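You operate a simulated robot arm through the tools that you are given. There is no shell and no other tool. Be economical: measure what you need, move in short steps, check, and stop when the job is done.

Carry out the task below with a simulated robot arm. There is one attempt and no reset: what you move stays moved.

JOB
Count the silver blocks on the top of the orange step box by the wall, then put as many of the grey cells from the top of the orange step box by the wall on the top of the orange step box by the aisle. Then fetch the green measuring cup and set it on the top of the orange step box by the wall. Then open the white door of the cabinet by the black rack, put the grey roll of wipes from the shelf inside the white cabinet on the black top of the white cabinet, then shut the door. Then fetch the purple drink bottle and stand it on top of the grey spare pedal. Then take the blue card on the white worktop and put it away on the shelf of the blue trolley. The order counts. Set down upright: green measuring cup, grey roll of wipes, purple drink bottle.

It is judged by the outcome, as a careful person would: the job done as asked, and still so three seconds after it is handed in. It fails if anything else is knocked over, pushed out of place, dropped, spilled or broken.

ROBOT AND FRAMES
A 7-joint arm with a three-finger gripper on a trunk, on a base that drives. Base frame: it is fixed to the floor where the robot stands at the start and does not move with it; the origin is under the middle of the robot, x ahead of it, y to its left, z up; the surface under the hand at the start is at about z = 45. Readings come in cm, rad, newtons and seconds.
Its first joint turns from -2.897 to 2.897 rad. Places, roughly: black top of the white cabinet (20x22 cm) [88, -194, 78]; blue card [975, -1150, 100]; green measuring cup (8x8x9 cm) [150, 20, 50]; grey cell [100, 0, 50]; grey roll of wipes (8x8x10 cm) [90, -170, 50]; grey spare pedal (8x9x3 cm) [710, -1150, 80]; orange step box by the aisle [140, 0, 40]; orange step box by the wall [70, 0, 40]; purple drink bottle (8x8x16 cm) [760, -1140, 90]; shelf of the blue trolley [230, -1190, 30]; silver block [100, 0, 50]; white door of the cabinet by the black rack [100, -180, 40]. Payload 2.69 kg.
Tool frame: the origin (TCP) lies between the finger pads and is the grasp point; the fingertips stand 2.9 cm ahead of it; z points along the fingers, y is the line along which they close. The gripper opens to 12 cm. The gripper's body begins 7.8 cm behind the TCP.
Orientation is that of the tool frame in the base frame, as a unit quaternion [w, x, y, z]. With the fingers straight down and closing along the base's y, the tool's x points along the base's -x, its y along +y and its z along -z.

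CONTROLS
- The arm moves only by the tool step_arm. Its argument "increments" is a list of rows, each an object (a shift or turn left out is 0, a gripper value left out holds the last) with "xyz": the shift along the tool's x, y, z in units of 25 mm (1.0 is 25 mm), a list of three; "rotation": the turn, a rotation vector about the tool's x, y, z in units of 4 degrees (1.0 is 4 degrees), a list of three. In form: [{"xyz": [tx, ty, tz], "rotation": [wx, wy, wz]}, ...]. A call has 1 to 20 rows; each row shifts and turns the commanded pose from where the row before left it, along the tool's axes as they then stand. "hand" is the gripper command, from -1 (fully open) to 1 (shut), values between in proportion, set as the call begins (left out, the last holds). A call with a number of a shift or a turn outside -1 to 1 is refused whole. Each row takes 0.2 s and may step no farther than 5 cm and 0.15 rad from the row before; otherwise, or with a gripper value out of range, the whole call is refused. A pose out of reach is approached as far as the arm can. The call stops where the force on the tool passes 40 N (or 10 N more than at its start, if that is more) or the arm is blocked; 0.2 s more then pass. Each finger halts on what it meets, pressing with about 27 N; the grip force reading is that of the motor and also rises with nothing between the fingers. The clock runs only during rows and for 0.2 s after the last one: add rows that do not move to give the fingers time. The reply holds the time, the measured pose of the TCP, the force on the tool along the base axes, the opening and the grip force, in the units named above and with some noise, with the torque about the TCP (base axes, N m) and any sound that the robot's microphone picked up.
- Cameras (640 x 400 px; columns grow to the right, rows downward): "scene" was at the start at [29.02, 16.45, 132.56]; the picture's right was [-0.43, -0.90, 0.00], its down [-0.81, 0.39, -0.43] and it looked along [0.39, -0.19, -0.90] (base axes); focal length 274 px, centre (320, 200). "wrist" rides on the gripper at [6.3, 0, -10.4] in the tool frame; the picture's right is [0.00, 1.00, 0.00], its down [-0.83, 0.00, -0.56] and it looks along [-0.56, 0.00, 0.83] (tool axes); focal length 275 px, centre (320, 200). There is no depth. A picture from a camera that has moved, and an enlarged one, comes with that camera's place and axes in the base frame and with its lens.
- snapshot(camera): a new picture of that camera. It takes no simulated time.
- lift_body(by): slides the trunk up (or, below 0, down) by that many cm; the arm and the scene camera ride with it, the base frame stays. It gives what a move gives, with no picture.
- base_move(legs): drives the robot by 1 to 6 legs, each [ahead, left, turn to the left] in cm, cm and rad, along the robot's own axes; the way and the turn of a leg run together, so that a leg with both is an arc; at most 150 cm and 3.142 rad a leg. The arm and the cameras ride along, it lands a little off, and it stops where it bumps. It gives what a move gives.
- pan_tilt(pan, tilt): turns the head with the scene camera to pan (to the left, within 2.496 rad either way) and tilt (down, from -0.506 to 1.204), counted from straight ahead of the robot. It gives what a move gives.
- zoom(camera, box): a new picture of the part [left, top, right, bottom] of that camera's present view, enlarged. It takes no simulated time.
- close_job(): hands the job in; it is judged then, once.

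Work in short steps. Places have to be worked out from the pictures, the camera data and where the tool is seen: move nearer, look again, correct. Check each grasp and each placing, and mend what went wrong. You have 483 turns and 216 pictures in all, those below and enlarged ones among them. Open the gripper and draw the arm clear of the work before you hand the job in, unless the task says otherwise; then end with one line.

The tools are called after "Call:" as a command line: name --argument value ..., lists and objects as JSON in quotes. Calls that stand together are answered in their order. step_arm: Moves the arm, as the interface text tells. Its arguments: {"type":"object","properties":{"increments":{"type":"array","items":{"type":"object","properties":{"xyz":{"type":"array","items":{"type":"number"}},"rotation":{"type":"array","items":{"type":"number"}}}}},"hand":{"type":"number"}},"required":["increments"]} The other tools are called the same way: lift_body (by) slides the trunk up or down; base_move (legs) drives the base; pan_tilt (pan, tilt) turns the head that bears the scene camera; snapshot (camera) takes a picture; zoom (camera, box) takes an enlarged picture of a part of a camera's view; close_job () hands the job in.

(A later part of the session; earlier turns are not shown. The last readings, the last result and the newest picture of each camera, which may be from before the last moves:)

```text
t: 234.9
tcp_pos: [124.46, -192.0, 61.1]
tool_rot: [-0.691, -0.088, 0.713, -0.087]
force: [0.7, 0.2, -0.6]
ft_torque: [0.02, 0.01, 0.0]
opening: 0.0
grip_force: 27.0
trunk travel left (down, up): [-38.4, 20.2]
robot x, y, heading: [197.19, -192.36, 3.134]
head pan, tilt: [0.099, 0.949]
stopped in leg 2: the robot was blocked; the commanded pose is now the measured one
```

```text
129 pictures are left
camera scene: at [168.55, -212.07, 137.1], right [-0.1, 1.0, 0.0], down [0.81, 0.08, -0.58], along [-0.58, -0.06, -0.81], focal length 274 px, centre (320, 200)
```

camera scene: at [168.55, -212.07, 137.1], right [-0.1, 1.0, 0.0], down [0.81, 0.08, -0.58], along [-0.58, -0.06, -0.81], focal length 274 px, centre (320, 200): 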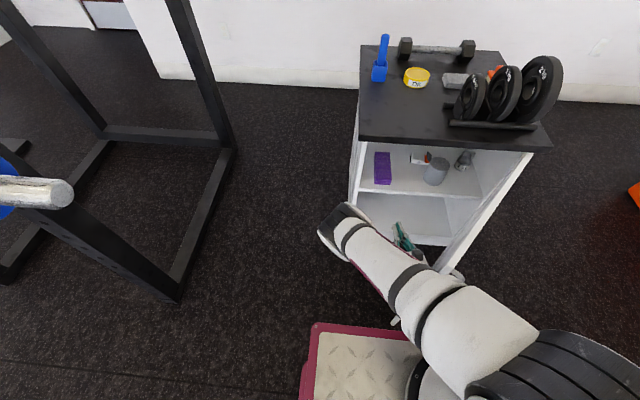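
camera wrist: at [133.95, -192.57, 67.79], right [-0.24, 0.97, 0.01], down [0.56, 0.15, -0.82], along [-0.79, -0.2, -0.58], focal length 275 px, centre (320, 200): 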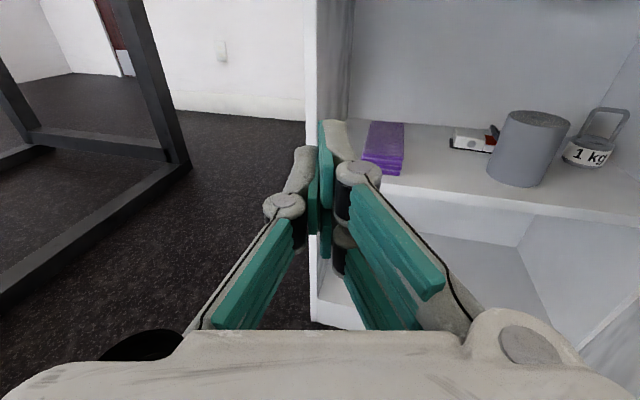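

Call:
zoom --camera "scene" --box '[300, 180, 500, 340]'

Call:
snapshot --camera "wrist"

```text
2.50 times, centred on (400, 260) of scene
camera zoom: at [168.55, -212.07, 137.1], right [-0.1, 1.0, 0.0], down [0.81, 0.08, -0.58], along [-0.58, -0.06, -0.81], focal length 685 px, centre (120, 50)
```

zoom: 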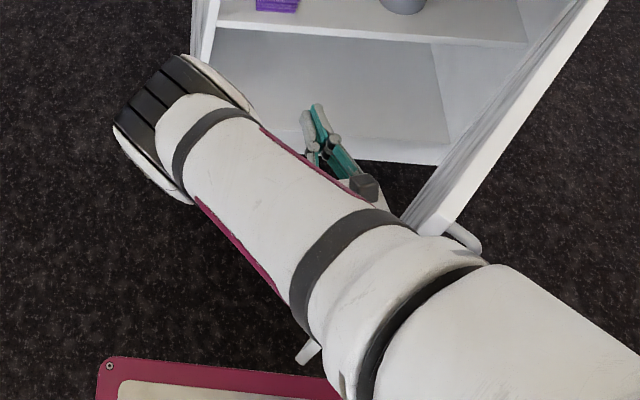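

```text
127 pictures are left
camera wrist: at [134.2, -189.49, 67.71], right [-0.25, 0.97, 0.0], down [0.56, 0.14, -0.81], along [-0.79, -0.2, -0.58], focal length 275 px, centre (320, 200)
```

wrist: 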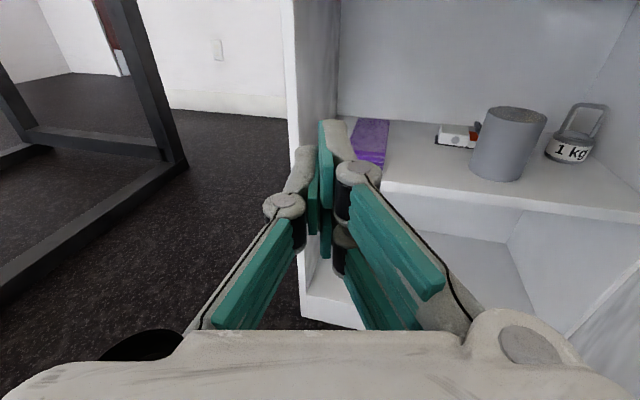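

The wrist, not the fingers, met the door edge. I back the robot so only the fingers lie inside the edge, then push again.

Call:
base_move --legs '[[0, 4, 0], [-8.5, 0, 0], [0, -3, 0]]'

Call:
step_arm --increments '[{"xyz": [0, 0.3, 0]}, {"xyz": [0, 0.3, 0]}, {"xyz": [0, 0.3, 0]}, {"xyz": [0, 0.3, 0]}, {"xyz": [0, 0.3, 0]}, {"xyz": [0, 0.3, 0]}, {"xyz": [0, 0.3, 0]}, {"xyz": [0, 0.3, 0]}]'

Call:
snapshot --camera "scene"

```text
t: 236.9
tcp_pos: [132.84, -192.9, 61.17]
tool_rot: [-0.691, -0.088, 0.712, -0.088]
force: [-0.7, -0.4, 0.2]
ft_torque: [0.0, -0.01, 0.01]
opening: 0.0
grip_force: 27.2
trunk travel left (down, up): [-38.4, 20.2]
robot x, y, heading: [205.73, -193.73, 3.133]
head pan, tilt: [0.099, 0.949]
```

```text
t: 238.7
tcp_pos: [130.39, -187.52, 61.28]
tool_rot: [-0.69, -0.086, 0.713, -0.086]
force: [0.4, -0.5, 0.5]
ft_torque: [0.01, -0.01, -0.01]
opening: 0.02
grip_force: 27.2
out of reach, approached as far as the arm can: row 3, 5, 7
trunk travel left (down, up): [-38.4, 20.2]
robot x, y, heading: [205.31, -193.48, 3.137]
head pan, tilt: [0.099, 0.949]
```

```text
126 pictures are left
camera scene: at [177.06, -213.06, 137.11], right [-0.1, 1.0, 0.0], down [0.81, 0.08, -0.58], along [-0.58, -0.06, -0.81], focal length 274 px, centre (320, 200)
```

scene: 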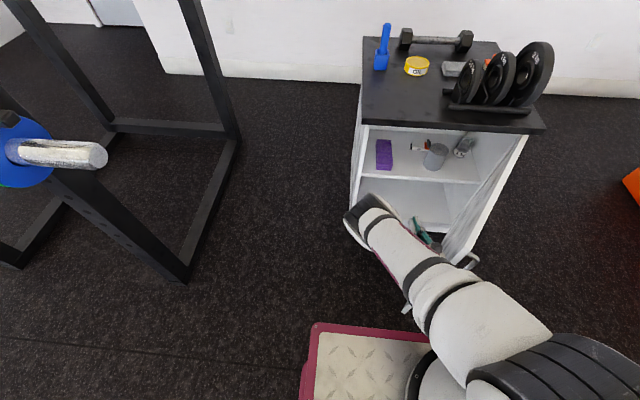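

Moving freely so far. I continue pushing with arm steps.

Call:
step_arm --increments '[{"xyz": [0, 0.3, 0]}, {"xyz": [0, 0.3, 0]}, {"xyz": [0, 0.3, 0]}, {"xyz": [0, 0.3, 0]}, {"xyz": [0, 0.3, 0]}, {"xyz": [0, 0.3, 0]}, {"xyz": [0, 0.3, 0]}, {"xyz": [0, 0.3, 0]}, {"xyz": [0, 0.3, 0]}, {"xyz": [0, 0.3, 0]}, {"xyz": [0, 0.3, 0]}, {"xyz": [0, 0.3, 0]}]'

Call:
snapshot --camera "scene"

Call:
snapshot --camera "wrist"

```text
t: 241.5
tcp_pos: [132.01, -177.46, 59.26]
tool_rot: [-0.658, -0.068, 0.747, -0.064]
force: [0.9, -0.1, 1.6]
ft_torque: [0.02, -0.03, -0.04]
opening: 0.0
grip_force: 26.8
out of reach, approached as far as the arm can: row 2
trunk travel left (down, up): [-38.4, 20.2]
robot x, y, heading: [205.47, -193.41, 3.138]
head pan, tilt: [0.099, 0.949]
stopped in row 12: the arm was blocked; the commanded pose is now the measured one
```

```text
125 pictures are left
camera scene: at [176.99, -213.06, 136.91], right [-0.1, 1.0, 0.0], down [0.81, 0.08, -0.58], along [-0.58, -0.06, -0.81], focal length 274 px, centre (320, 200)
```

scene: 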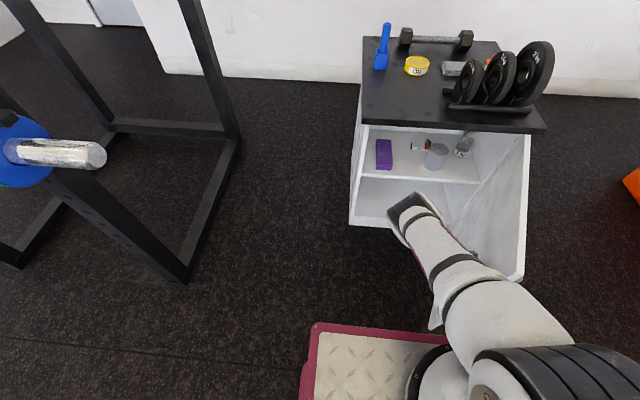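

```text
124 pictures are left
camera wrist: at [141.2, -175.76, 66.83], right [-0.19, 0.98, 0.0], down [0.64, 0.12, -0.76], along [-0.74, -0.14, -0.66], focal length 275 px, centre (320, 200)
```

wrist: 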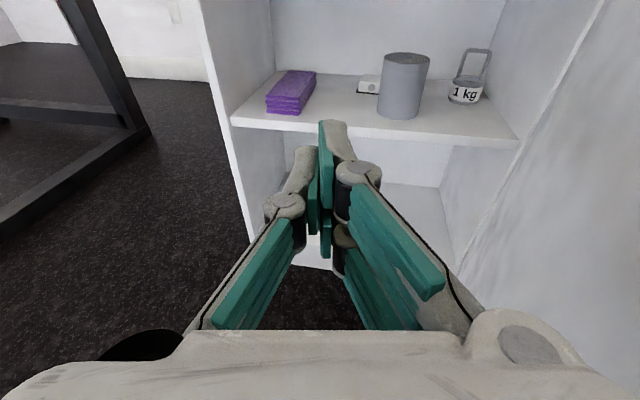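

The door is now about 70° open. I continue pushing with small base legs.

Call:
base_move --legs '[[-1, -4, 0]]'

Call:
base_move --legs '[[-1, -4, 0]]'

Call:
base_move --legs '[[0, -4, 0]]'

Call:
snapshot --camera "scene"

```text
t: 242.4
tcp_pos: [133.17, -173.37, 59.49]
tool_rot: [-0.658, -0.066, 0.747, -0.063]
force: [0.3, -0.5, 0.6]
ft_torque: [-0.02, 0.02, -0.02]
opening: 0.0
grip_force: 27.8
trunk travel left (down, up): [-38.4, 20.2]
robot x, y, heading: [206.72, -189.54, 3.139]
head pan, tilt: [0.099, 0.949]
```

```text
t: 243.3
tcp_pos: [134.26, -169.38, 59.44]
tool_rot: [-0.659, -0.067, 0.747, -0.063]
force: [0.0, 0.6, 0.2]
ft_torque: [-0.01, -0.03, 0.02]
opening: 0.03
grip_force: 27.3
trunk travel left (down, up): [-38.4, 20.2]
robot x, y, heading: [207.74, -185.14, 3.138]
head pan, tilt: [0.099, 0.949]
```

```text
t: 244.2
tcp_pos: [134.11, -165.28, 59.35]
tool_rot: [-0.659, -0.067, 0.747, -0.063]
force: [-0.6, 0.1, -0.1]
ft_torque: [-0.01, 0.01, -0.04]
opening: 0.0
grip_force: 26.7
trunk travel left (down, up): [-38.4, 20.2]
robot x, y, heading: [208.0, -181.26, 3.141]
head pan, tilt: [0.099, 0.949]
```

```text
123 pictures are left
camera scene: at [179.12, -200.95, 137.11], right [-0.1, 1.0, 0.0], down [0.81, 0.08, -0.58], along [-0.58, -0.06, -0.81], focal length 274 px, centre (320, 200)
```

scene: 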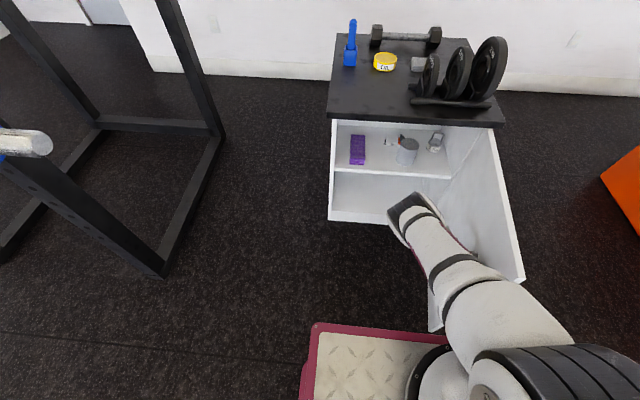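

About 80° now. A few more centimetres.

Call:
base_move --legs '[[0, -4, 0]]'

Call:
base_move --legs '[[0, -4, 0]]'

Call:
snapshot --camera "scene"

Call:
snapshot --camera "wrist"

```text
t: 245.1
tcp_pos: [134.15, -161.39, 59.47]
tool_rot: [-0.658, -0.067, 0.747, -0.063]
force: [-0.3, -0.5, 0.0]
ft_torque: [0.02, -0.01, 0.03]
opening: 0.0
grip_force: 27.0
trunk travel left (down, up): [-38.4, 20.2]
robot x, y, heading: [207.55, -177.19, 3.142]
head pan, tilt: [0.099, 0.949]
```

```text
t: 245.9
tcp_pos: [134.3, -157.31, 59.42]
tool_rot: [-0.658, -0.068, 0.747, -0.064]
force: [0.5, -0.7, 0.1]
ft_torque: [0.0, 0.04, -0.05]
opening: 0.0
grip_force: 26.7
trunk travel left (down, up): [-38.4, 20.2]
robot x, y, heading: [207.37, -173.07, 3.133]
head pan, tilt: [0.099, 0.949]
```

```text
122 pictures are left
camera scene: at [179.15, -192.88, 137.11], right [-0.09, 1.0, 0.0], down [0.81, 0.08, -0.58], along [-0.58, -0.06, -0.81], focal length 274 px, centre (320, 200)
```

scene: 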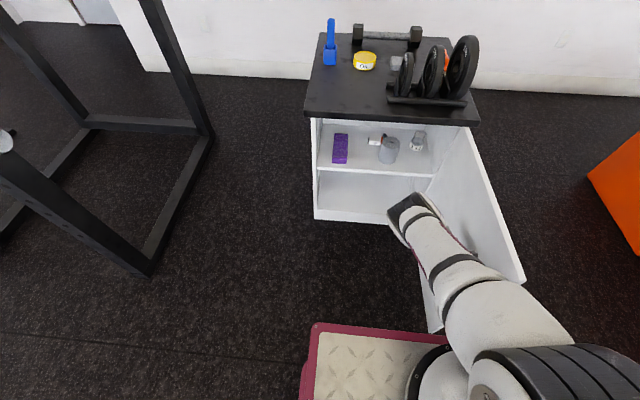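

```text
121 pictures are left
camera wrist: at [143.46, -155.52, 67.01], right [-0.18, 0.98, 0.0], down [0.64, 0.12, -0.76], along [-0.74, -0.14, -0.66], focal length 275 px, centre (320, 200)
```

wrist: 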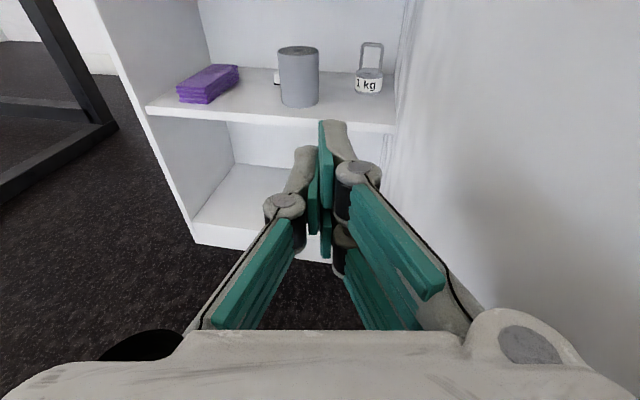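

The door is past 90°. I move the hand to the middle and re-level the tool while extending slightly.

Call:
base_move --legs '[[0, 13, 0]]'

Call:
step_arm --hand -0.9 --increments '[{"xyz": [0, 0, 0.6], "rotation": [-0.44, 0.32, 0]}, {"xyz": [0, 0, 0.6], "rotation": [-0.44, 0.32, 0]}, {"xyz": [0, 0, 0.6], "rotation": [-0.44, 0.32, 0]}, {"xyz": [0, 0, 0.6], "rotation": [-0.44, 0.32, 0]}, {"xyz": [0, 0, 0.6], "rotation": [-0.44, 0.32, 0]}, {"xyz": [0, 0, 0.6], "rotation": [-0.44, 0.32, 0]}]'

Call:
snapshot --camera "wrist"

```text
t: 247.2
tcp_pos: [134.12, -170.26, 59.47]
tool_rot: [-0.658, -0.067, 0.748, -0.064]
force: [-0.1, -0.7, 1.5]
ft_torque: [0.0, -0.03, -0.04]
opening: 0.04
grip_force: 26.7
trunk travel left (down, up): [-38.4, 20.2]
robot x, y, heading: [207.73, -186.52, 3.138]
head pan, tilt: [0.099, 0.949]
```

```text
t: 248.6
tcp_pos: [125.15, -171.17, 58.97]
tool_rot: [0.71, 0.002, -0.704, -0.001]
force: [0.0, 0.0, 0.0]
ft_torque: [0.02, 0.03, 0.0]
opening: 11.44
grip_force: 0.1
trunk travel left (down, up): [-38.4, 20.2]
robot x, y, heading: [207.68, -186.16, 3.143]
head pan, tilt: [0.099, 0.949]
```

```text
120 pictures are left
camera wrist: at [135.57, -171.34, 65.09], right [0.0, 1.0, 0.01], down [0.55, 0.01, -0.84], along [-0.84, 0.01, -0.55], focal length 275 px, centre (320, 200)
```

wrist: 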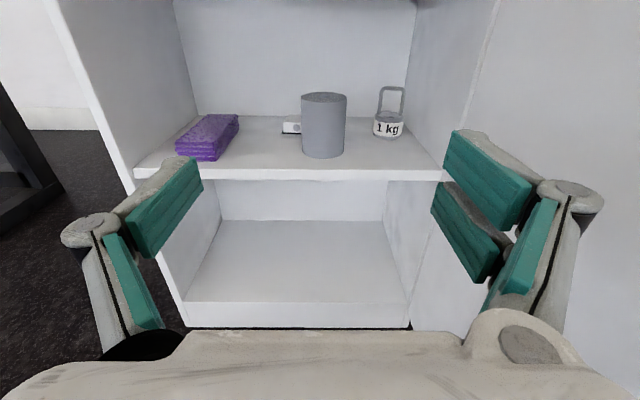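

Level. The roll's centre is at about (87.8, -170.6). I lower to z≈50 and drive in, keeping the hand aligned.

Call:
step_arm --hand -0.78 --increments '[{"xyz": [-0.6, 0.1, 0]}, {"xyz": [-0.6, 0.1, 0]}, {"xyz": [-0.6, 0, 0]}, {"xyz": [-0.6, 0, 0]}, {"xyz": [-0.6, 0, 0]}, {"xyz": [-0.5, 0, 0]}]'

Call:
base_move --legs '[[22, 0, 0]]'

Call:
snapshot --camera "wrist"

Call:
snapshot --camera "scene"

```text
t: 250.0
tcp_pos: [125.12, -170.62, 52.63]
tool_rot: [0.711, 0.001, -0.704, -0.002]
force: [0.2, -0.1, -0.1]
ft_torque: [0.04, 0.01, 0.02]
opening: 10.66
grip_force: 0.0
out of reach, approached as far as the arm can: row 5, 6
trunk travel left (down, up): [-38.4, 20.2]
robot x, y, heading: [207.49, -186.27, 3.137]
head pan, tilt: [0.099, 0.949]
```

```text
t: 251.7
tcp_pos: [102.92, -170.54, 52.69]
tool_rot: [0.709, 0.003, -0.705, 0.001]
force: [0.3, -0.3, -0.4]
ft_torque: [-0.04, 0.04, 0.01]
opening: 10.66
grip_force: 0.0
trunk travel left (down, up): [-38.4, 20.2]
robot x, y, heading: [185.56, -186.53, 3.136]
head pan, tilt: [0.099, 0.949]
```

```text
119 pictures are left
camera wrist: at [113.32, -170.66, 58.81], right [0.0, 1.0, 0.01], down [0.55, 0.01, -0.84], along [-0.84, 0.0, -0.55], focal length 275 px, centre (320, 200)
```

wrist: 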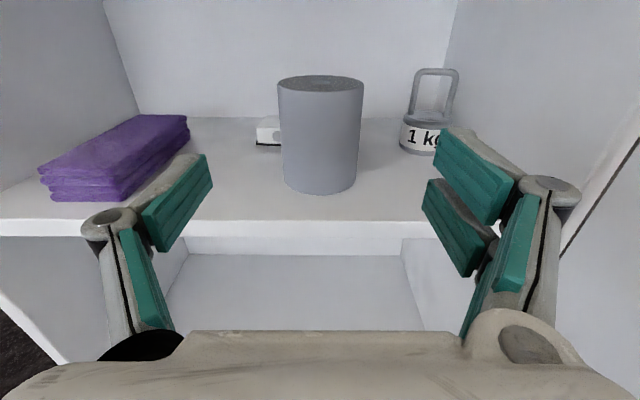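

```text
118 pictures are left
camera scene: at [157.07, -205.81, 137.12], right [-0.1, 1.0, 0.0], down [0.81, 0.08, -0.58], along [-0.58, -0.06, -0.81], focal length 274 px, centre (320, 200)
```

scene: 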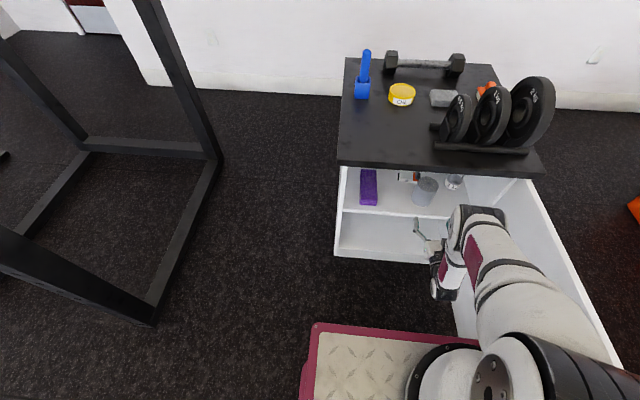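

The roll is well framed. To keep the forearm low and clear of the top edge I extend the arm rather than drive in.

Call:
step_arm --increments '[{"xyz": [-0.3, 0, 0.5]}, {"xyz": [-0.3, 0, 0.5]}, {"xyz": [0, 0, 0.5]}, {"xyz": [0, 0, 0.5]}]'

Call:
pan_tilt --pan -0.3 --tilt 0.8

Call:
snapshot --camera "scene"

Call:
snapshot --camera "wrist"

```text
t: 252.7
tcp_pos: [98.93, -170.41, 52.6]
tool_rot: [0.71, 0.002, -0.704, -0.001]
force: [0.3, 0.0, 0.3]
ft_torque: [0.02, 0.02, 0.02]
opening: 10.68
grip_force: 0.1
out of reach, approached as far as the arm can: row 1, 2
trunk travel left (down, up): [-38.4, 20.2]
robot x, y, heading: [185.54, -186.23, 3.135]
head pan, tilt: [0.099, 0.949]
```

```text
t: 253.6
tcp_pos: [99.05, -170.31, 52.65]
tool_rot: [0.71, 0.002, -0.704, -0.001]
force: [0.4, 0.0, 0.7]
ft_torque: [0.03, 0.02, -0.02]
opening: 10.68
grip_force: 0.1
trunk travel left (down, up): [-38.4, 20.2]
robot x, y, heading: [185.73, -186.32, 3.138]
head pan, tilt: [-0.3, 0.799]
```

```text
117 pictures are left
camera scene: at [156.61, -202.7, 138.26], right [0.3, 0.95, 0.0], down [0.68, -0.21, -0.7], along [-0.67, 0.21, -0.72], focal length 274 px, centre (320, 200)
```

scene: 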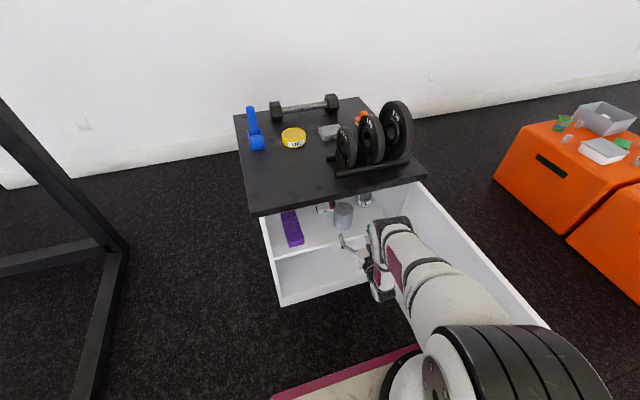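

```text
116 pictures are left
camera wrist: at [109.39, -170.55, 58.91], right [0.0, 1.0, 0.01], down [0.55, 0.01, -0.84], along [-0.84, 0.0, -0.55], focal length 275 px, centre (320, 200)
```

wrist: 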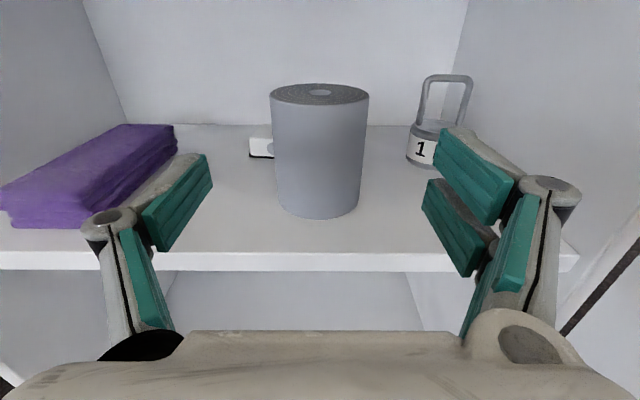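

I lower the trunk 2 cm to bring hand and wrist lower, then extend further in small steps.

Call:
lift_body --by -2

Call:
step_arm --increments '[{"xyz": [0, 0, 0.4]}, {"xyz": [0, 0, 0.4]}, {"xyz": [0, 0, 0.4]}, {"xyz": [0, 0, 0.4]}]'

Call:
snapshot --camera "wrist"

Call:
zoom --camera "scene" --box '[240, 160, 460, 320]'

```text
t: 254.2
tcp_pos: [98.88, -170.4, 50.68]
tool_rot: [0.71, 0.002, -0.705, -0.001]
force: [0.4, -0.2, 1.1]
ft_torque: [-0.01, -0.01, 0.02]
opening: 10.69
grip_force: 0.0
trunk travel left (down, up): [-36.4, 22.2]
robot x, y, heading: [186.0, -186.23, 3.136]
head pan, tilt: [-0.3, 0.799]
```

```text
t: 255.2
tcp_pos: [94.85, -170.44, 51.26]
tool_rot: [0.709, 0.001, -0.705, -0.002]
force: [0.3, -0.7, 0.2]
ft_torque: [0.0, -0.01, 0.0]
opening: 10.7
grip_force: 0.1
out of reach, approached as far as the arm can: row 3
trunk travel left (down, up): [-36.4, 22.2]
robot x, y, heading: [185.53, -186.27, 3.137]
head pan, tilt: [-0.3, 0.799]
```

```text
115 pictures are left
camera wrist: at [105.24, -170.58, 57.34], right [0.0, 1.0, 0.01], down [0.55, 0.01, -0.84], along [-0.84, 0.0, -0.55], focal length 275 px, centre (320, 200)
```

wrist: 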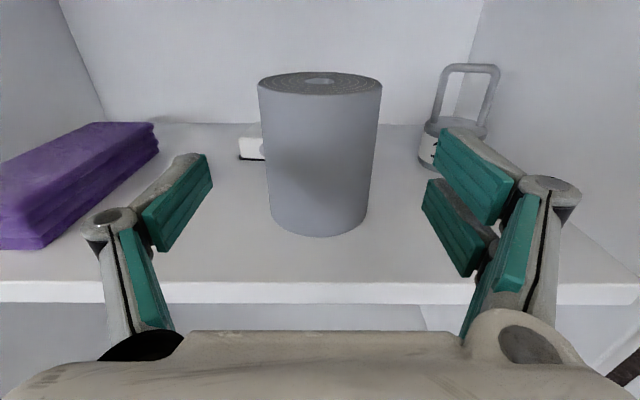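

```text
2.50 times, centred on (350, 240) of scene
camera zoom: at [155.49, -202.69, 136.27], right [0.3, 0.95, 0.0], down [0.68, -0.21, -0.7], along [-0.67, 0.21, -0.72], focal length 685 px, centre (245, 100)
```

zoom: 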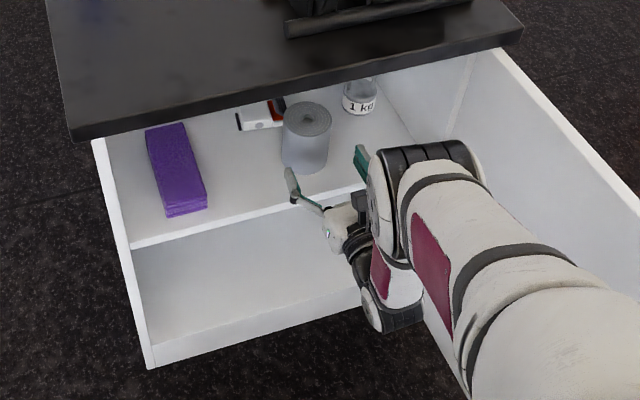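

The elbow stays well in front of the cabinet. I advance the last 6 cm.

Call:
step_arm --increments '[{"xyz": [0, 0, 0.4]}, {"xyz": [0, 0, 0.4]}, {"xyz": [0, 0, 0.4]}, {"xyz": [0, 0, 0.4]}, {"xyz": [0, 0, 0.4]}, {"xyz": [0, 0, 0.4]}]'

Call:
snapshot --camera "wrist"

```text
t: 256.6
tcp_pos: [88.06, -170.02, 53.46]
tool_rot: [0.71, 0.001, -0.704, -0.001]
force: [0.2, 0.7, -0.3]
ft_torque: [-0.01, 0.02, 0.01]
opening: 10.69
grip_force: 0.1
out of reach, approached as far as the arm can: row 1, 3, 5
trunk travel left (down, up): [-36.4, 22.2]
robot x, y, heading: [185.63, -186.5, 3.14]
head pan, tilt: [-0.3, 0.799]
```

```text
113 pictures are left
camera wrist: at [98.33, -170.13, 59.54], right [0.0, 1.0, 0.01], down [0.55, 0.01, -0.84], along [-0.84, 0.0, -0.55], focal length 275 px, centre (320, 200)
```

wrist: 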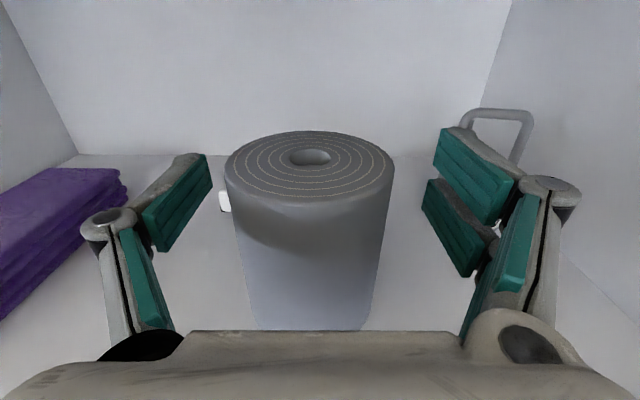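

The hand rose to 53.5; I lower the trunk 2.5 cm, then close on the roll.

Call:
lift_body --by -2.5

Call:
snapshot --camera "wrist"

```text
t: 257.4
tcp_pos: [88.08, -169.9, 50.52]
tool_rot: [0.71, 0.002, -0.704, -0.001]
force: [0.1, 0.0, 0.9]
ft_torque: [0.01, -0.07, -0.03]
opening: 10.66
grip_force: 0.0
trunk travel left (down, up): [-33.9, 24.7]
robot x, y, heading: [185.63, -186.33, 3.136]
head pan, tilt: [-0.3, 0.799]
```

```text
112 pictures are left
camera wrist: at [98.41, -170.17, 56.78], right [0.0, 1.0, 0.01], down [0.55, 0.01, -0.84], along [-0.84, 0.0, -0.55], focal length 275 px, centre (320, 200)
```

wrist: 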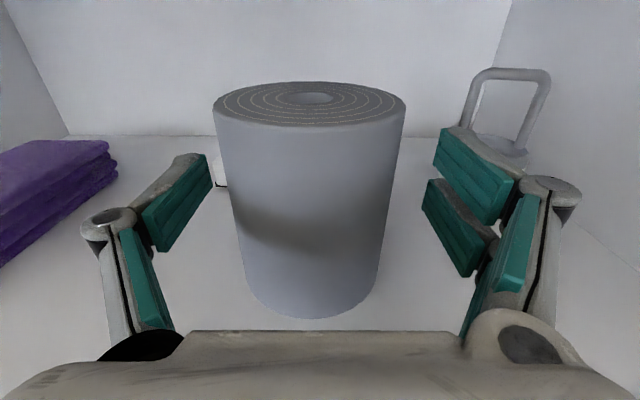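

Call:
step_arm --hand 1 --increments '[{}, {}, {}, {}, {}]'

Call:
lift_body --by 2.5

Call:
snapshot --camera "wrist"

```text
t: 258.6
tcp_pos: [87.99, -170.07, 50.6]
tool_rot: [0.71, 0.001, -0.704, -0.002]
force: [0.2, -0.2, 1.5]
ft_torque: [-0.07, -0.01, 0.02]
opening: 7.92
grip_force: 27.4
trunk travel left (down, up): [-33.9, 24.7]
robot x, y, heading: [185.78, -186.4, 3.137]
head pan, tilt: [-0.3, 0.799]
```

```text
t: 259.3
tcp_pos: [88.29, -169.99, 53.18]
tool_rot: [0.71, 0.003, -0.704, 0.0]
force: [-0.3, -0.1, -1.8]
ft_torque: [0.01, -0.03, 0.01]
opening: 7.9
grip_force: 27.3
trunk travel left (down, up): [-36.4, 22.2]
robot x, y, heading: [185.7, -186.6, 3.146]
head pan, tilt: [-0.3, 0.799]
```

```text
111 pictures are left
camera wrist: at [98.6, -170.19, 59.35], right [0.0, 1.0, 0.01], down [0.55, 0.01, -0.84], along [-0.84, 0.0, -0.55], focal length 275 px, centre (320, 200)
```

wrist: 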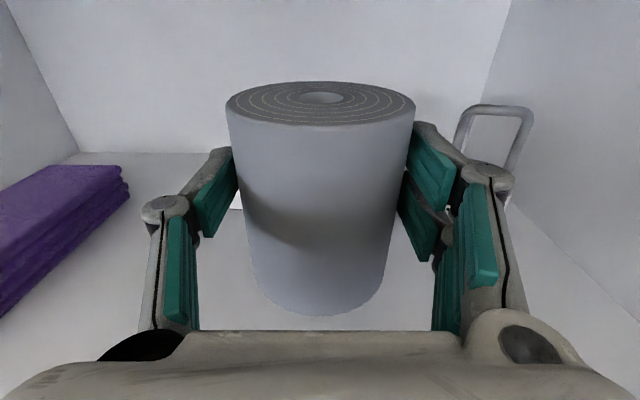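

The roll is held (7.9 cm) and lifted. I back straight out of the cabinet.

Call:
base_move --legs '[[-30, 0, 0]]'

Call:
lift_body --by 20

Call:
step_arm --increments '[{"xyz": [0.7, 0, 0]}, {"xyz": [0.7, 0, 0]}, {"xyz": [0.7, 0, 0]}, {"xyz": [0.7, 0, 0]}, {"xyz": [0.7, 0, 0]}, {"xyz": [0.7, 0, 0]}, {"xyz": [0.7, 0, 0]}, {"xyz": [0.7, 0, 0]}, {"xyz": [0.7, 0, 0]}, {"xyz": [0.7, 0, 0]}]'

Call:
snapshot --camera "wrist"

Call:
snapshot --camera "scene"

```text
t: 261.3
tcp_pos: [118.04, -169.87, 53.21]
tool_rot: [0.71, 0.002, -0.704, -0.002]
force: [0.7, 0.2, -2.2]
ft_torque: [0.0, 0.01, -0.02]
opening: 7.9
grip_force: 26.6
trunk travel left (down, up): [-36.4, 22.2]
robot x, y, heading: [214.99, -186.59, 3.136]
head pan, tilt: [-0.3, 0.799]
```

```text
t: 263.5
tcp_pos: [135.27, -170.09, 73.24]
tool_rot: [0.71, 0.001, -0.704, -0.002]
force: [-0.1, 0.4, -1.6]
ft_torque: [0.02, -0.03, -0.01]
opening: 7.9
grip_force: 27.4
trunk travel left (down, up): [-56.4, 2.2]
robot x, y, heading: [215.32, -186.85, 3.135]
head pan, tilt: [-0.3, 0.799]
```

```text
t: 265.7
tcp_pos: [135.47, -170.18, 90.76]
tool_rot: [0.71, 0.001, -0.704, -0.003]
force: [0.2, 0.7, -2.0]
ft_torque: [0.0, -0.03, 0.02]
opening: 7.89
grip_force: 26.9
trunk travel left (down, up): [-56.4, 2.2]
robot x, y, heading: [215.11, -186.58, 3.136]
head pan, tilt: [-0.3, 0.799]
```

```text
110 pictures are left
camera wrist: at [145.72, -170.34, 96.95], right [0.0, 1.0, 0.01], down [0.55, 0.01, -0.84], along [-0.84, 0.01, -0.55], focal length 275 px, centre (320, 200)
```

wrist: 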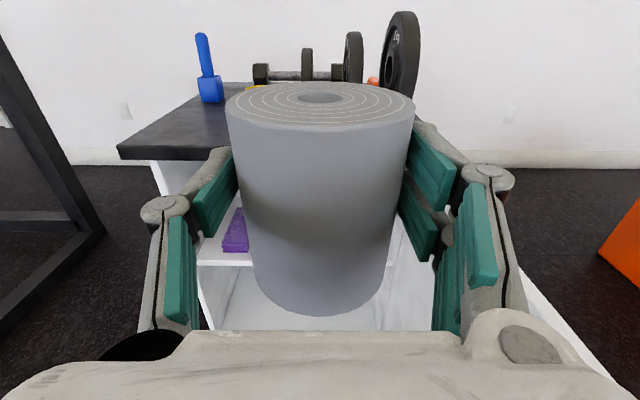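

```text
109 pictures are left
camera scene: at [202.52, -202.86, 156.33], right [0.3, 0.95, 0.0], down [0.68, -0.22, -0.7], along [-0.66, 0.21, -0.72], focal length 274 px, centre (320, 200)
```

scene: 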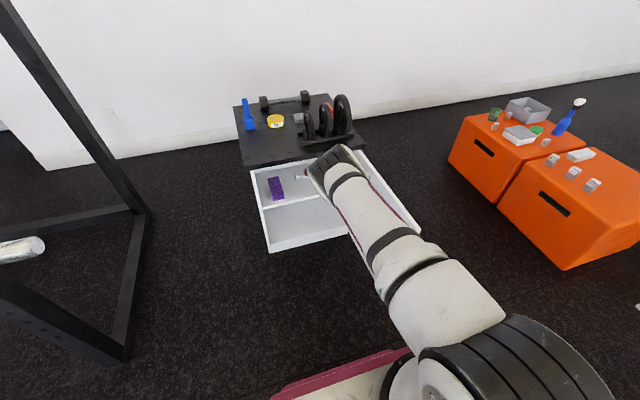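

Clear above the top. I shift the base to y≈-194 and drive in over the free corner.

Call:
base_move --legs '[[0, 24, 0], [38, 0, 0]]'

Call:
snapshot --camera "wrist"

Call:
snapshot --camera "scene"

```text
t: 269.5
tcp_pos: [97.13, -194.09, 90.65]
tool_rot: [0.71, 0.001, -0.704, -0.002]
force: [-0.4, 0.1, -2.0]
ft_torque: [0.03, -0.06, 0.0]
opening: 7.88
grip_force: 27.0
trunk travel left (down, up): [-56.4, 2.2]
robot x, y, heading: [177.29, -210.0, 3.139]
head pan, tilt: [-0.3, 0.799]
```

```text
108 pictures are left
camera wrist: at [107.43, -194.33, 96.93], right [0.0, 1.0, 0.01], down [0.55, 0.01, -0.84], along [-0.84, 0.0, -0.55], focal length 275 px, centre (320, 200)
```

wrist: 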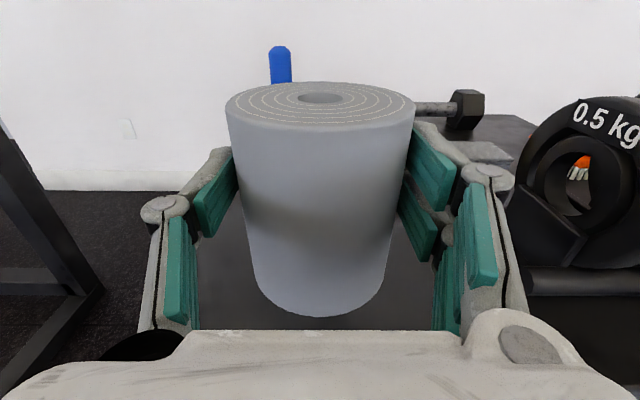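

```text
107 pictures are left
camera scene: at [164.29, -226.76, 156.33], right [0.3, 0.95, 0.0], down [0.68, -0.21, -0.7], along [-0.67, 0.21, -0.72], focal length 274 px, centre (320, 200)
```

scene: 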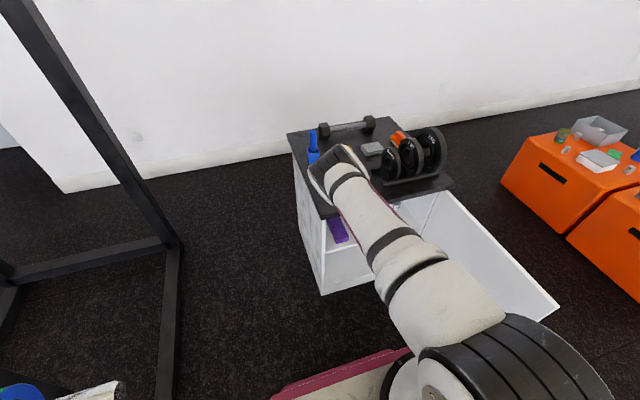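

I drive the last 8 cm and lower.

Call:
base_move --legs '[[8.3, 0, 0]]'

Call:
step_arm --increments '[{"xyz": [-0.6, 0, 0]}, {"xyz": [-0.6, 0, 0]}, {"xyz": [-0.6, 0, 0]}, {"xyz": [-0.4, 0, 0]}]'

Call:
snapshot --camera "wrist"

Call:
zoom --camera "scene" --box '[260, 90, 480, 300]'

```text
t: 270.5
tcp_pos: [88.85, -194.07, 90.83]
tool_rot: [0.71, 0.001, -0.704, -0.002]
force: [0.4, 0.4, -0.8]
ft_torque: [-0.02, -0.02, -0.02]
opening: 7.89
grip_force: 26.3
trunk travel left (down, up): [-56.4, 2.2]
robot x, y, heading: [168.58, -210.35, 3.139]
head pan, tilt: [-0.3, 0.799]
```

```text
t: 271.5
tcp_pos: [88.82, -194.13, 85.23]
tool_rot: [0.71, 0.002, -0.704, -0.001]
force: [0.0, -0.4, -1.9]
ft_torque: [-0.04, -0.02, 0.02]
opening: 7.92
grip_force: 27.1
trunk travel left (down, up): [-56.4, 2.2]
robot x, y, heading: [168.6, -210.3, 3.143]
head pan, tilt: [-0.3, 0.799]
```

```text
106 pictures are left
camera wrist: at [99.11, -194.27, 91.38], right [0.0, 1.0, 0.01], down [0.55, 0.01, -0.84], along [-0.84, 0.0, -0.55], focal length 275 px, centre (320, 200)
```

wrist: 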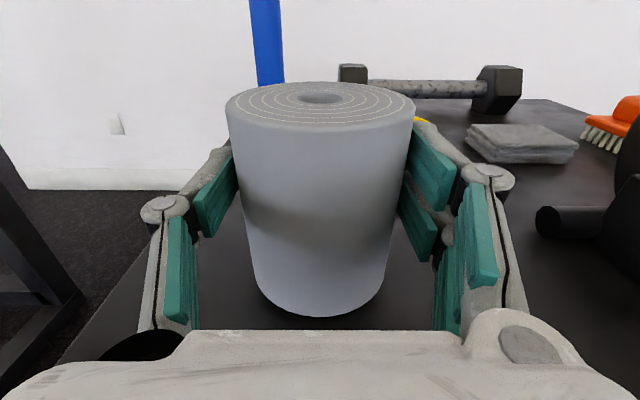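

```text
1.90 times, centred on (370, 195) of scene
camera zoom: at [156.0, -226.72, 156.33], right [0.3, 0.95, 0.0], down [0.68, -0.21, -0.7], along [-0.67, 0.21, -0.72], focal length 522 px, centre (225, 210)
```

zoom: 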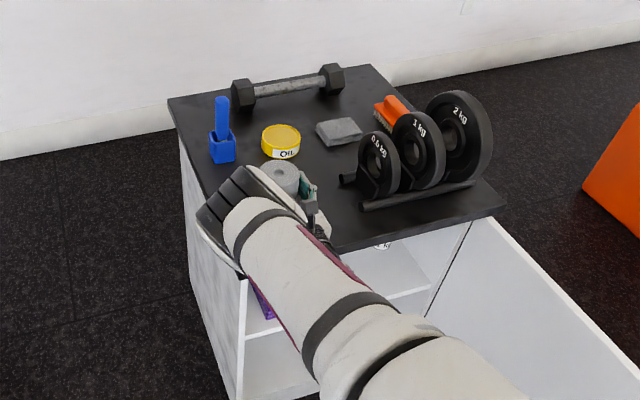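

Good place, clear of the oil tin. I feel down to contact.

Call:
step_arm --increments '[{"xyz": [-0.2, 0, 0]}, {"xyz": [-0.15, 0, 0]}, {"xyz": [-0.1, 0, 0]}, {"xyz": [-0.1, 0, 0]}, {}]'

```text
t: 272.7
tcp_pos: [88.61, -194.18, 84.22]
tool_rot: [0.712, 0.001, -0.702, -0.002]
force: [-5.4, 4.8, 29.5]
ft_torque: [-0.35, 0.65, -0.15]
opening: 7.93
grip_force: 26.9
trunk travel left (down, up): [-56.4, 2.2]
robot x, y, heading: [168.97, -210.13, 3.141]
head pan, tilt: [-0.3, 0.799]
```

Contact at 84.2. I ease off a little, release, and back the base away.

Call:
step_arm --increments '[{"xyz": [0.1, 0, 0]}, {}]'

Call:
step_arm --hand -0.8 --increments '[{}, {}, {}, {}]'

Call:
snapshot --camera "wrist"

```text
t: 273.3
tcp_pos: [88.79, -194.01, 84.1]
tool_rot: [0.711, 0.002, -0.704, -0.001]
force: [-9.1, 3.1, 20.5]
ft_torque: [-0.38, 0.76, -0.3]
opening: 7.9
grip_force: 26.8
trunk travel left (down, up): [-56.4, 2.2]
robot x, y, heading: [169.0, -210.28, 3.136]
head pan, tilt: [-0.3, 0.799]
```

```text
t: 274.3
tcp_pos: [88.77, -194.13, 84.04]
tool_rot: [0.71, 0.002, -0.704, -0.001]
force: [0.4, -0.4, 0.0]
ft_torque: [0.0, 0.02, -0.01]
opening: 10.81
grip_force: 0.0
trunk travel left (down, up): [-56.4, 2.2]
robot x, y, heading: [168.84, -210.52, 3.139]
head pan, tilt: [-0.3, 0.799]
```

```text
104 pictures are left
camera wrist: at [99.14, -194.25, 90.28], right [0.0, 1.0, 0.01], down [0.55, 0.01, -0.84], along [-0.84, 0.0, -0.55], focal length 275 px, centre (320, 200)
```

wrist: 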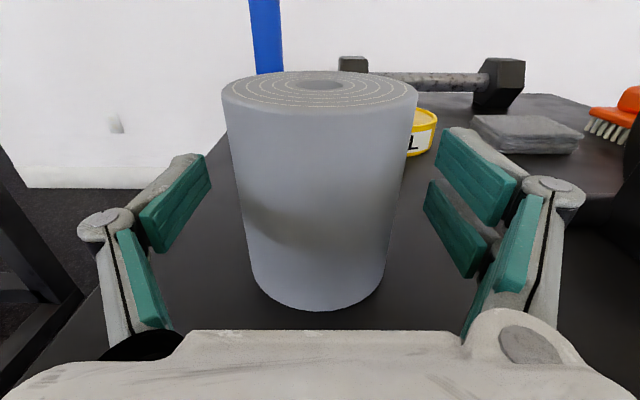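

The roll stands. I back away, then go round to the other side of the door to push it shut.

Call:
base_move --legs '[[-82, 0, 0]]'

Call:
pan_tilt --pan -0.1 --tilt 0.6

Call:
snapshot --camera "scene"

```text
t: 278.8
tcp_pos: [171.84, -194.4, 84.02]
tool_rot: [0.71, 0.002, -0.704, -0.001]
force: [0.7, -0.1, 0.4]
ft_torque: [-0.01, -0.01, -0.03]
opening: 10.8
grip_force: 0.0
trunk travel left (down, up): [-56.4, 2.2]
robot x, y, heading: [251.88, -210.36, 3.139]
head pan, tilt: [-0.3, 0.799]
```

```text
t: 279.5
tcp_pos: [171.73, -194.32, 84.09]
tool_rot: [0.71, 0.0, -0.704, -0.003]
force: [-0.2, 0.3, -0.4]
ft_torque: [0.06, 0.01, 0.02]
opening: 10.81
grip_force: 0.1
trunk travel left (down, up): [-56.4, 2.2]
robot x, y, heading: [251.97, -210.89, 3.138]
head pan, tilt: [-0.099, 0.6]
```

```text
103 pictures are left
camera scene: at [237.84, -228.6, 158.01], right [0.11, 0.99, 0.0], down [0.56, -0.06, -0.82], along [-0.82, 0.09, -0.57], focal length 274 px, centre (320, 200)
```

scene: 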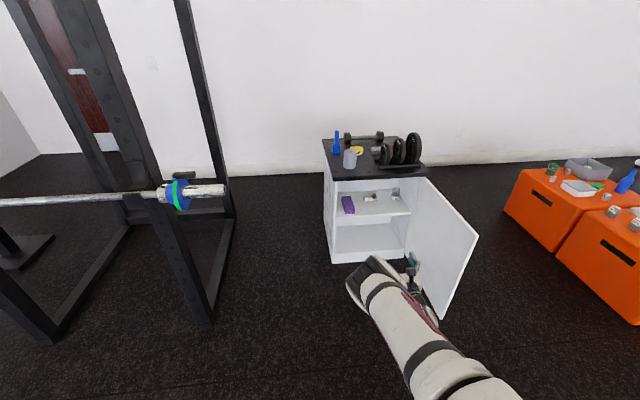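

The roll stands well. I close the hand and strafe to the outer side of the door, then lower below handle height.

Call:
step_arm --hand 1 --increments '[{}, {}, {}, {}]'

Call:
base_move --legs '[[0, -76, 0]]'

Call:
lift_body --by -40

Call:
snapshot --camera "wrist"

Call:
snapshot --camera "scene"

```text
t: 280.5
tcp_pos: [171.76, -194.27, 84.19]
tool_rot: [0.71, 0.001, -0.705, -0.001]
force: [-0.5, -0.2, -0.6]
ft_torque: [0.02, -0.03, 0.03]
opening: 0.02
grip_force: 27.1
trunk travel left (down, up): [-56.4, 2.2]
robot x, y, heading: [251.72, -210.56, 3.136]
head pan, tilt: [-0.099, 0.6]
```

```text
t: 284.6
tcp_pos: [172.53, -118.75, 84.18]
tool_rot: [0.709, -0.001, -0.705, -0.004]
force: [0.2, 0.9, -0.3]
ft_torque: [-0.01, -0.03, -0.02]
opening: 0.03
grip_force: 27.4
trunk travel left (down, up): [-56.4, 2.2]
robot x, y, heading: [252.39, -135.37, 3.132]
head pan, tilt: [-0.099, 0.6]
```

```text
t: 288.4
tcp_pos: [172.48, -118.73, 44.08]
tool_rot: [0.71, -0.001, -0.704, -0.004]
force: [-0.4, -0.1, 0.2]
ft_torque: [0.02, 0.01, -0.01]
opening: 0.02
grip_force: 26.4
trunk travel left (down, up): [-16.4, 42.2]
robot x, y, heading: [252.63, -135.53, 3.13]
head pan, tilt: [-0.099, 0.6]
```

```text
102 pictures are left
camera wrist: at [182.82, -118.89, 50.3], right [0.01, 1.0, 0.01], down [0.55, 0.0, -0.84], along [-0.84, 0.01, -0.55], focal length 275 px, centre (320, 200)
```

wrist: 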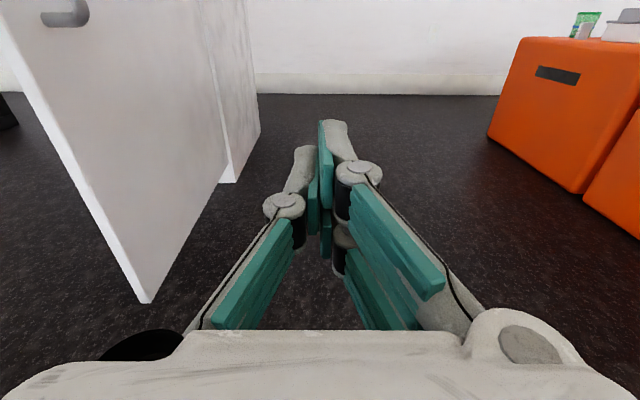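

```text
101 pictures are left
camera scene: at [214.43, -152.99, 118.01], right [0.11, 0.99, 0.0], down [0.56, -0.06, -0.83], along [-0.82, 0.09, -0.56], focal length 274 px, centre (320, 200)
```

scene: 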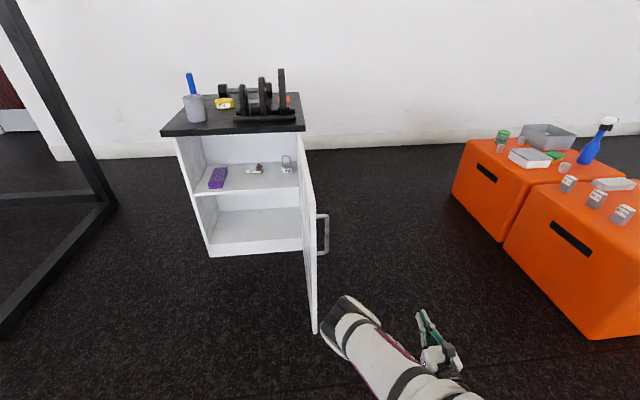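

I raise to z≈70.5 (above the handle, below the door's top) so the elbow clears the door, move ahead beside it, then push toward -y.

Call:
lift_body --by 26.5

Call:
base_move --legs '[[26, 0, 0], [0, 15, 0]]'

Call:
snapshot --camera "wrist"

Call:
snapshot --camera "scene"

```text
t: 291.1
tcp_pos: [172.54, -118.62, 70.58]
tool_rot: [0.71, 0.0, -0.704, -0.003]
force: [0.4, 0.3, 0.2]
ft_torque: [0.01, 0.01, -0.02]
opening: 0.0
grip_force: 26.8
trunk travel left (down, up): [-42.9, 15.7]
robot x, y, heading: [252.36, -135.69, 3.131]
head pan, tilt: [-0.099, 0.6]
```

```text
t: 293.9
tcp_pos: [146.31, -133.39, 70.64]
tool_rot: [0.709, 0.0, -0.705, -0.002]
force: [-0.8, -1.2, -0.4]
ft_torque: [-0.02, 0.02, -0.02]
opening: 0.0
grip_force: 26.7
trunk travel left (down, up): [-42.9, 15.7]
robot x, y, heading: [226.66, -150.07, 3.131]
head pan, tilt: [-0.099, 0.6]
```

```text
100 pictures are left
camera wrist: at [156.64, -133.59, 76.8], right [0.01, 1.0, 0.01], down [0.55, 0.0, -0.84], along [-0.84, 0.01, -0.55], focal length 275 px, centre (320, 200)
```

wrist: 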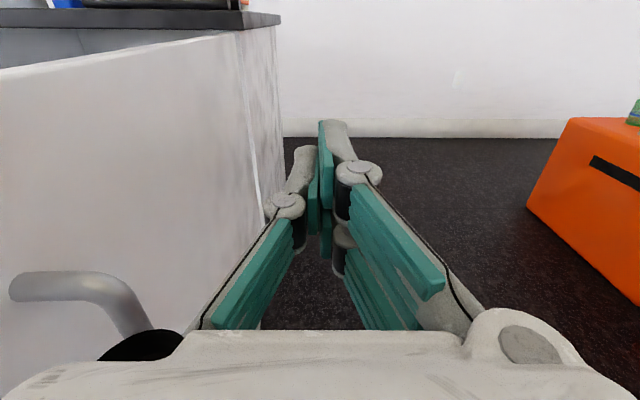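

```text
99 pictures are left
camera scene: at [199.02, -167.79, 144.46], right [0.11, 0.99, 0.0], down [0.56, -0.06, -0.83], along [-0.82, 0.09, -0.56], focal length 274 px, centre (320, 200)
```

scene: 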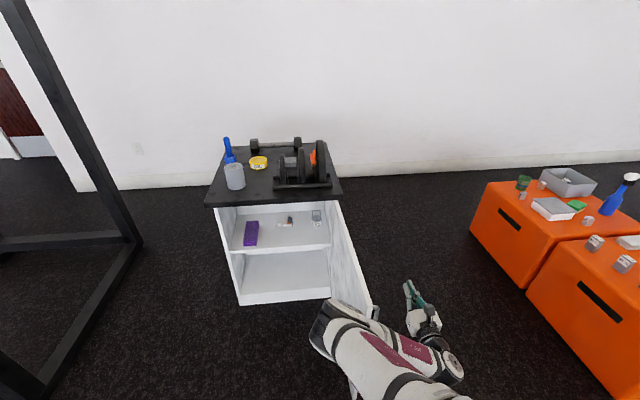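

I push toward -y in small legs.

Call:
base_move --legs '[[0, 8, 0]]'

Call:
base_move --legs '[[0, 6, 0]]'

Call:
base_move --legs '[[0, 6, 0]]'

Call:
snapshot --camera "scene"

```text
t: 295.0
tcp_pos: [146.2, -141.44, 70.59]
tool_rot: [0.71, -0.002, -0.705, -0.004]
force: [-1.0, 0.2, 0.0]
ft_torque: [0.02, -0.02, 0.01]
opening: 0.01
grip_force: 27.4
trunk travel left (down, up): [-42.9, 15.7]
robot x, y, heading: [225.81, -157.75, 3.132]
head pan, tilt: [-0.099, 0.6]
```

```text
t: 296.0
tcp_pos: [146.12, -147.43, 70.52]
tool_rot: [0.71, -0.001, -0.704, -0.004]
force: [0.3, 0.9, 0.4]
ft_torque: [-0.02, -0.02, 0.02]
opening: 0.0
grip_force: 27.2
trunk travel left (down, up): [-42.9, 15.7]
robot x, y, heading: [226.13, -164.14, 3.13]
head pan, tilt: [-0.099, 0.6]
```

```text
t: 296.9
tcp_pos: [146.07, -153.48, 70.6]
tool_rot: [0.71, -0.001, -0.705, -0.004]
force: [0.2, -1.1, -0.5]
ft_torque: [-0.02, 0.02, 0.01]
opening: 0.02
grip_force: 26.9
trunk travel left (down, up): [-42.9, 15.7]
robot x, y, heading: [226.07, -170.15, 3.138]
head pan, tilt: [-0.099, 0.6]
```

```text
98 pictures are left
camera scene: at [198.78, -187.92, 144.46], right [0.11, 0.99, 0.0], down [0.56, -0.06, -0.83], along [-0.82, 0.09, -0.56], focal length 274 px, centre (320, 200)
```

scene: 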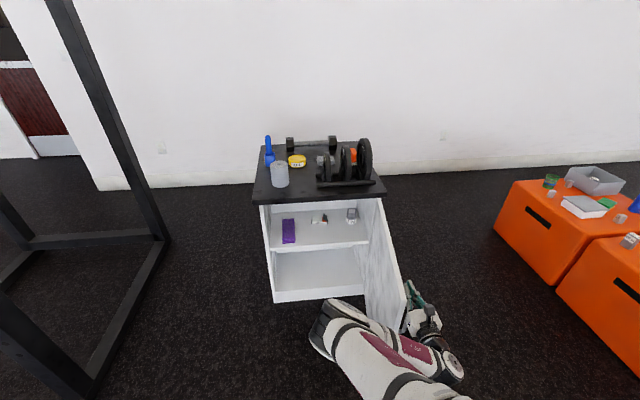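

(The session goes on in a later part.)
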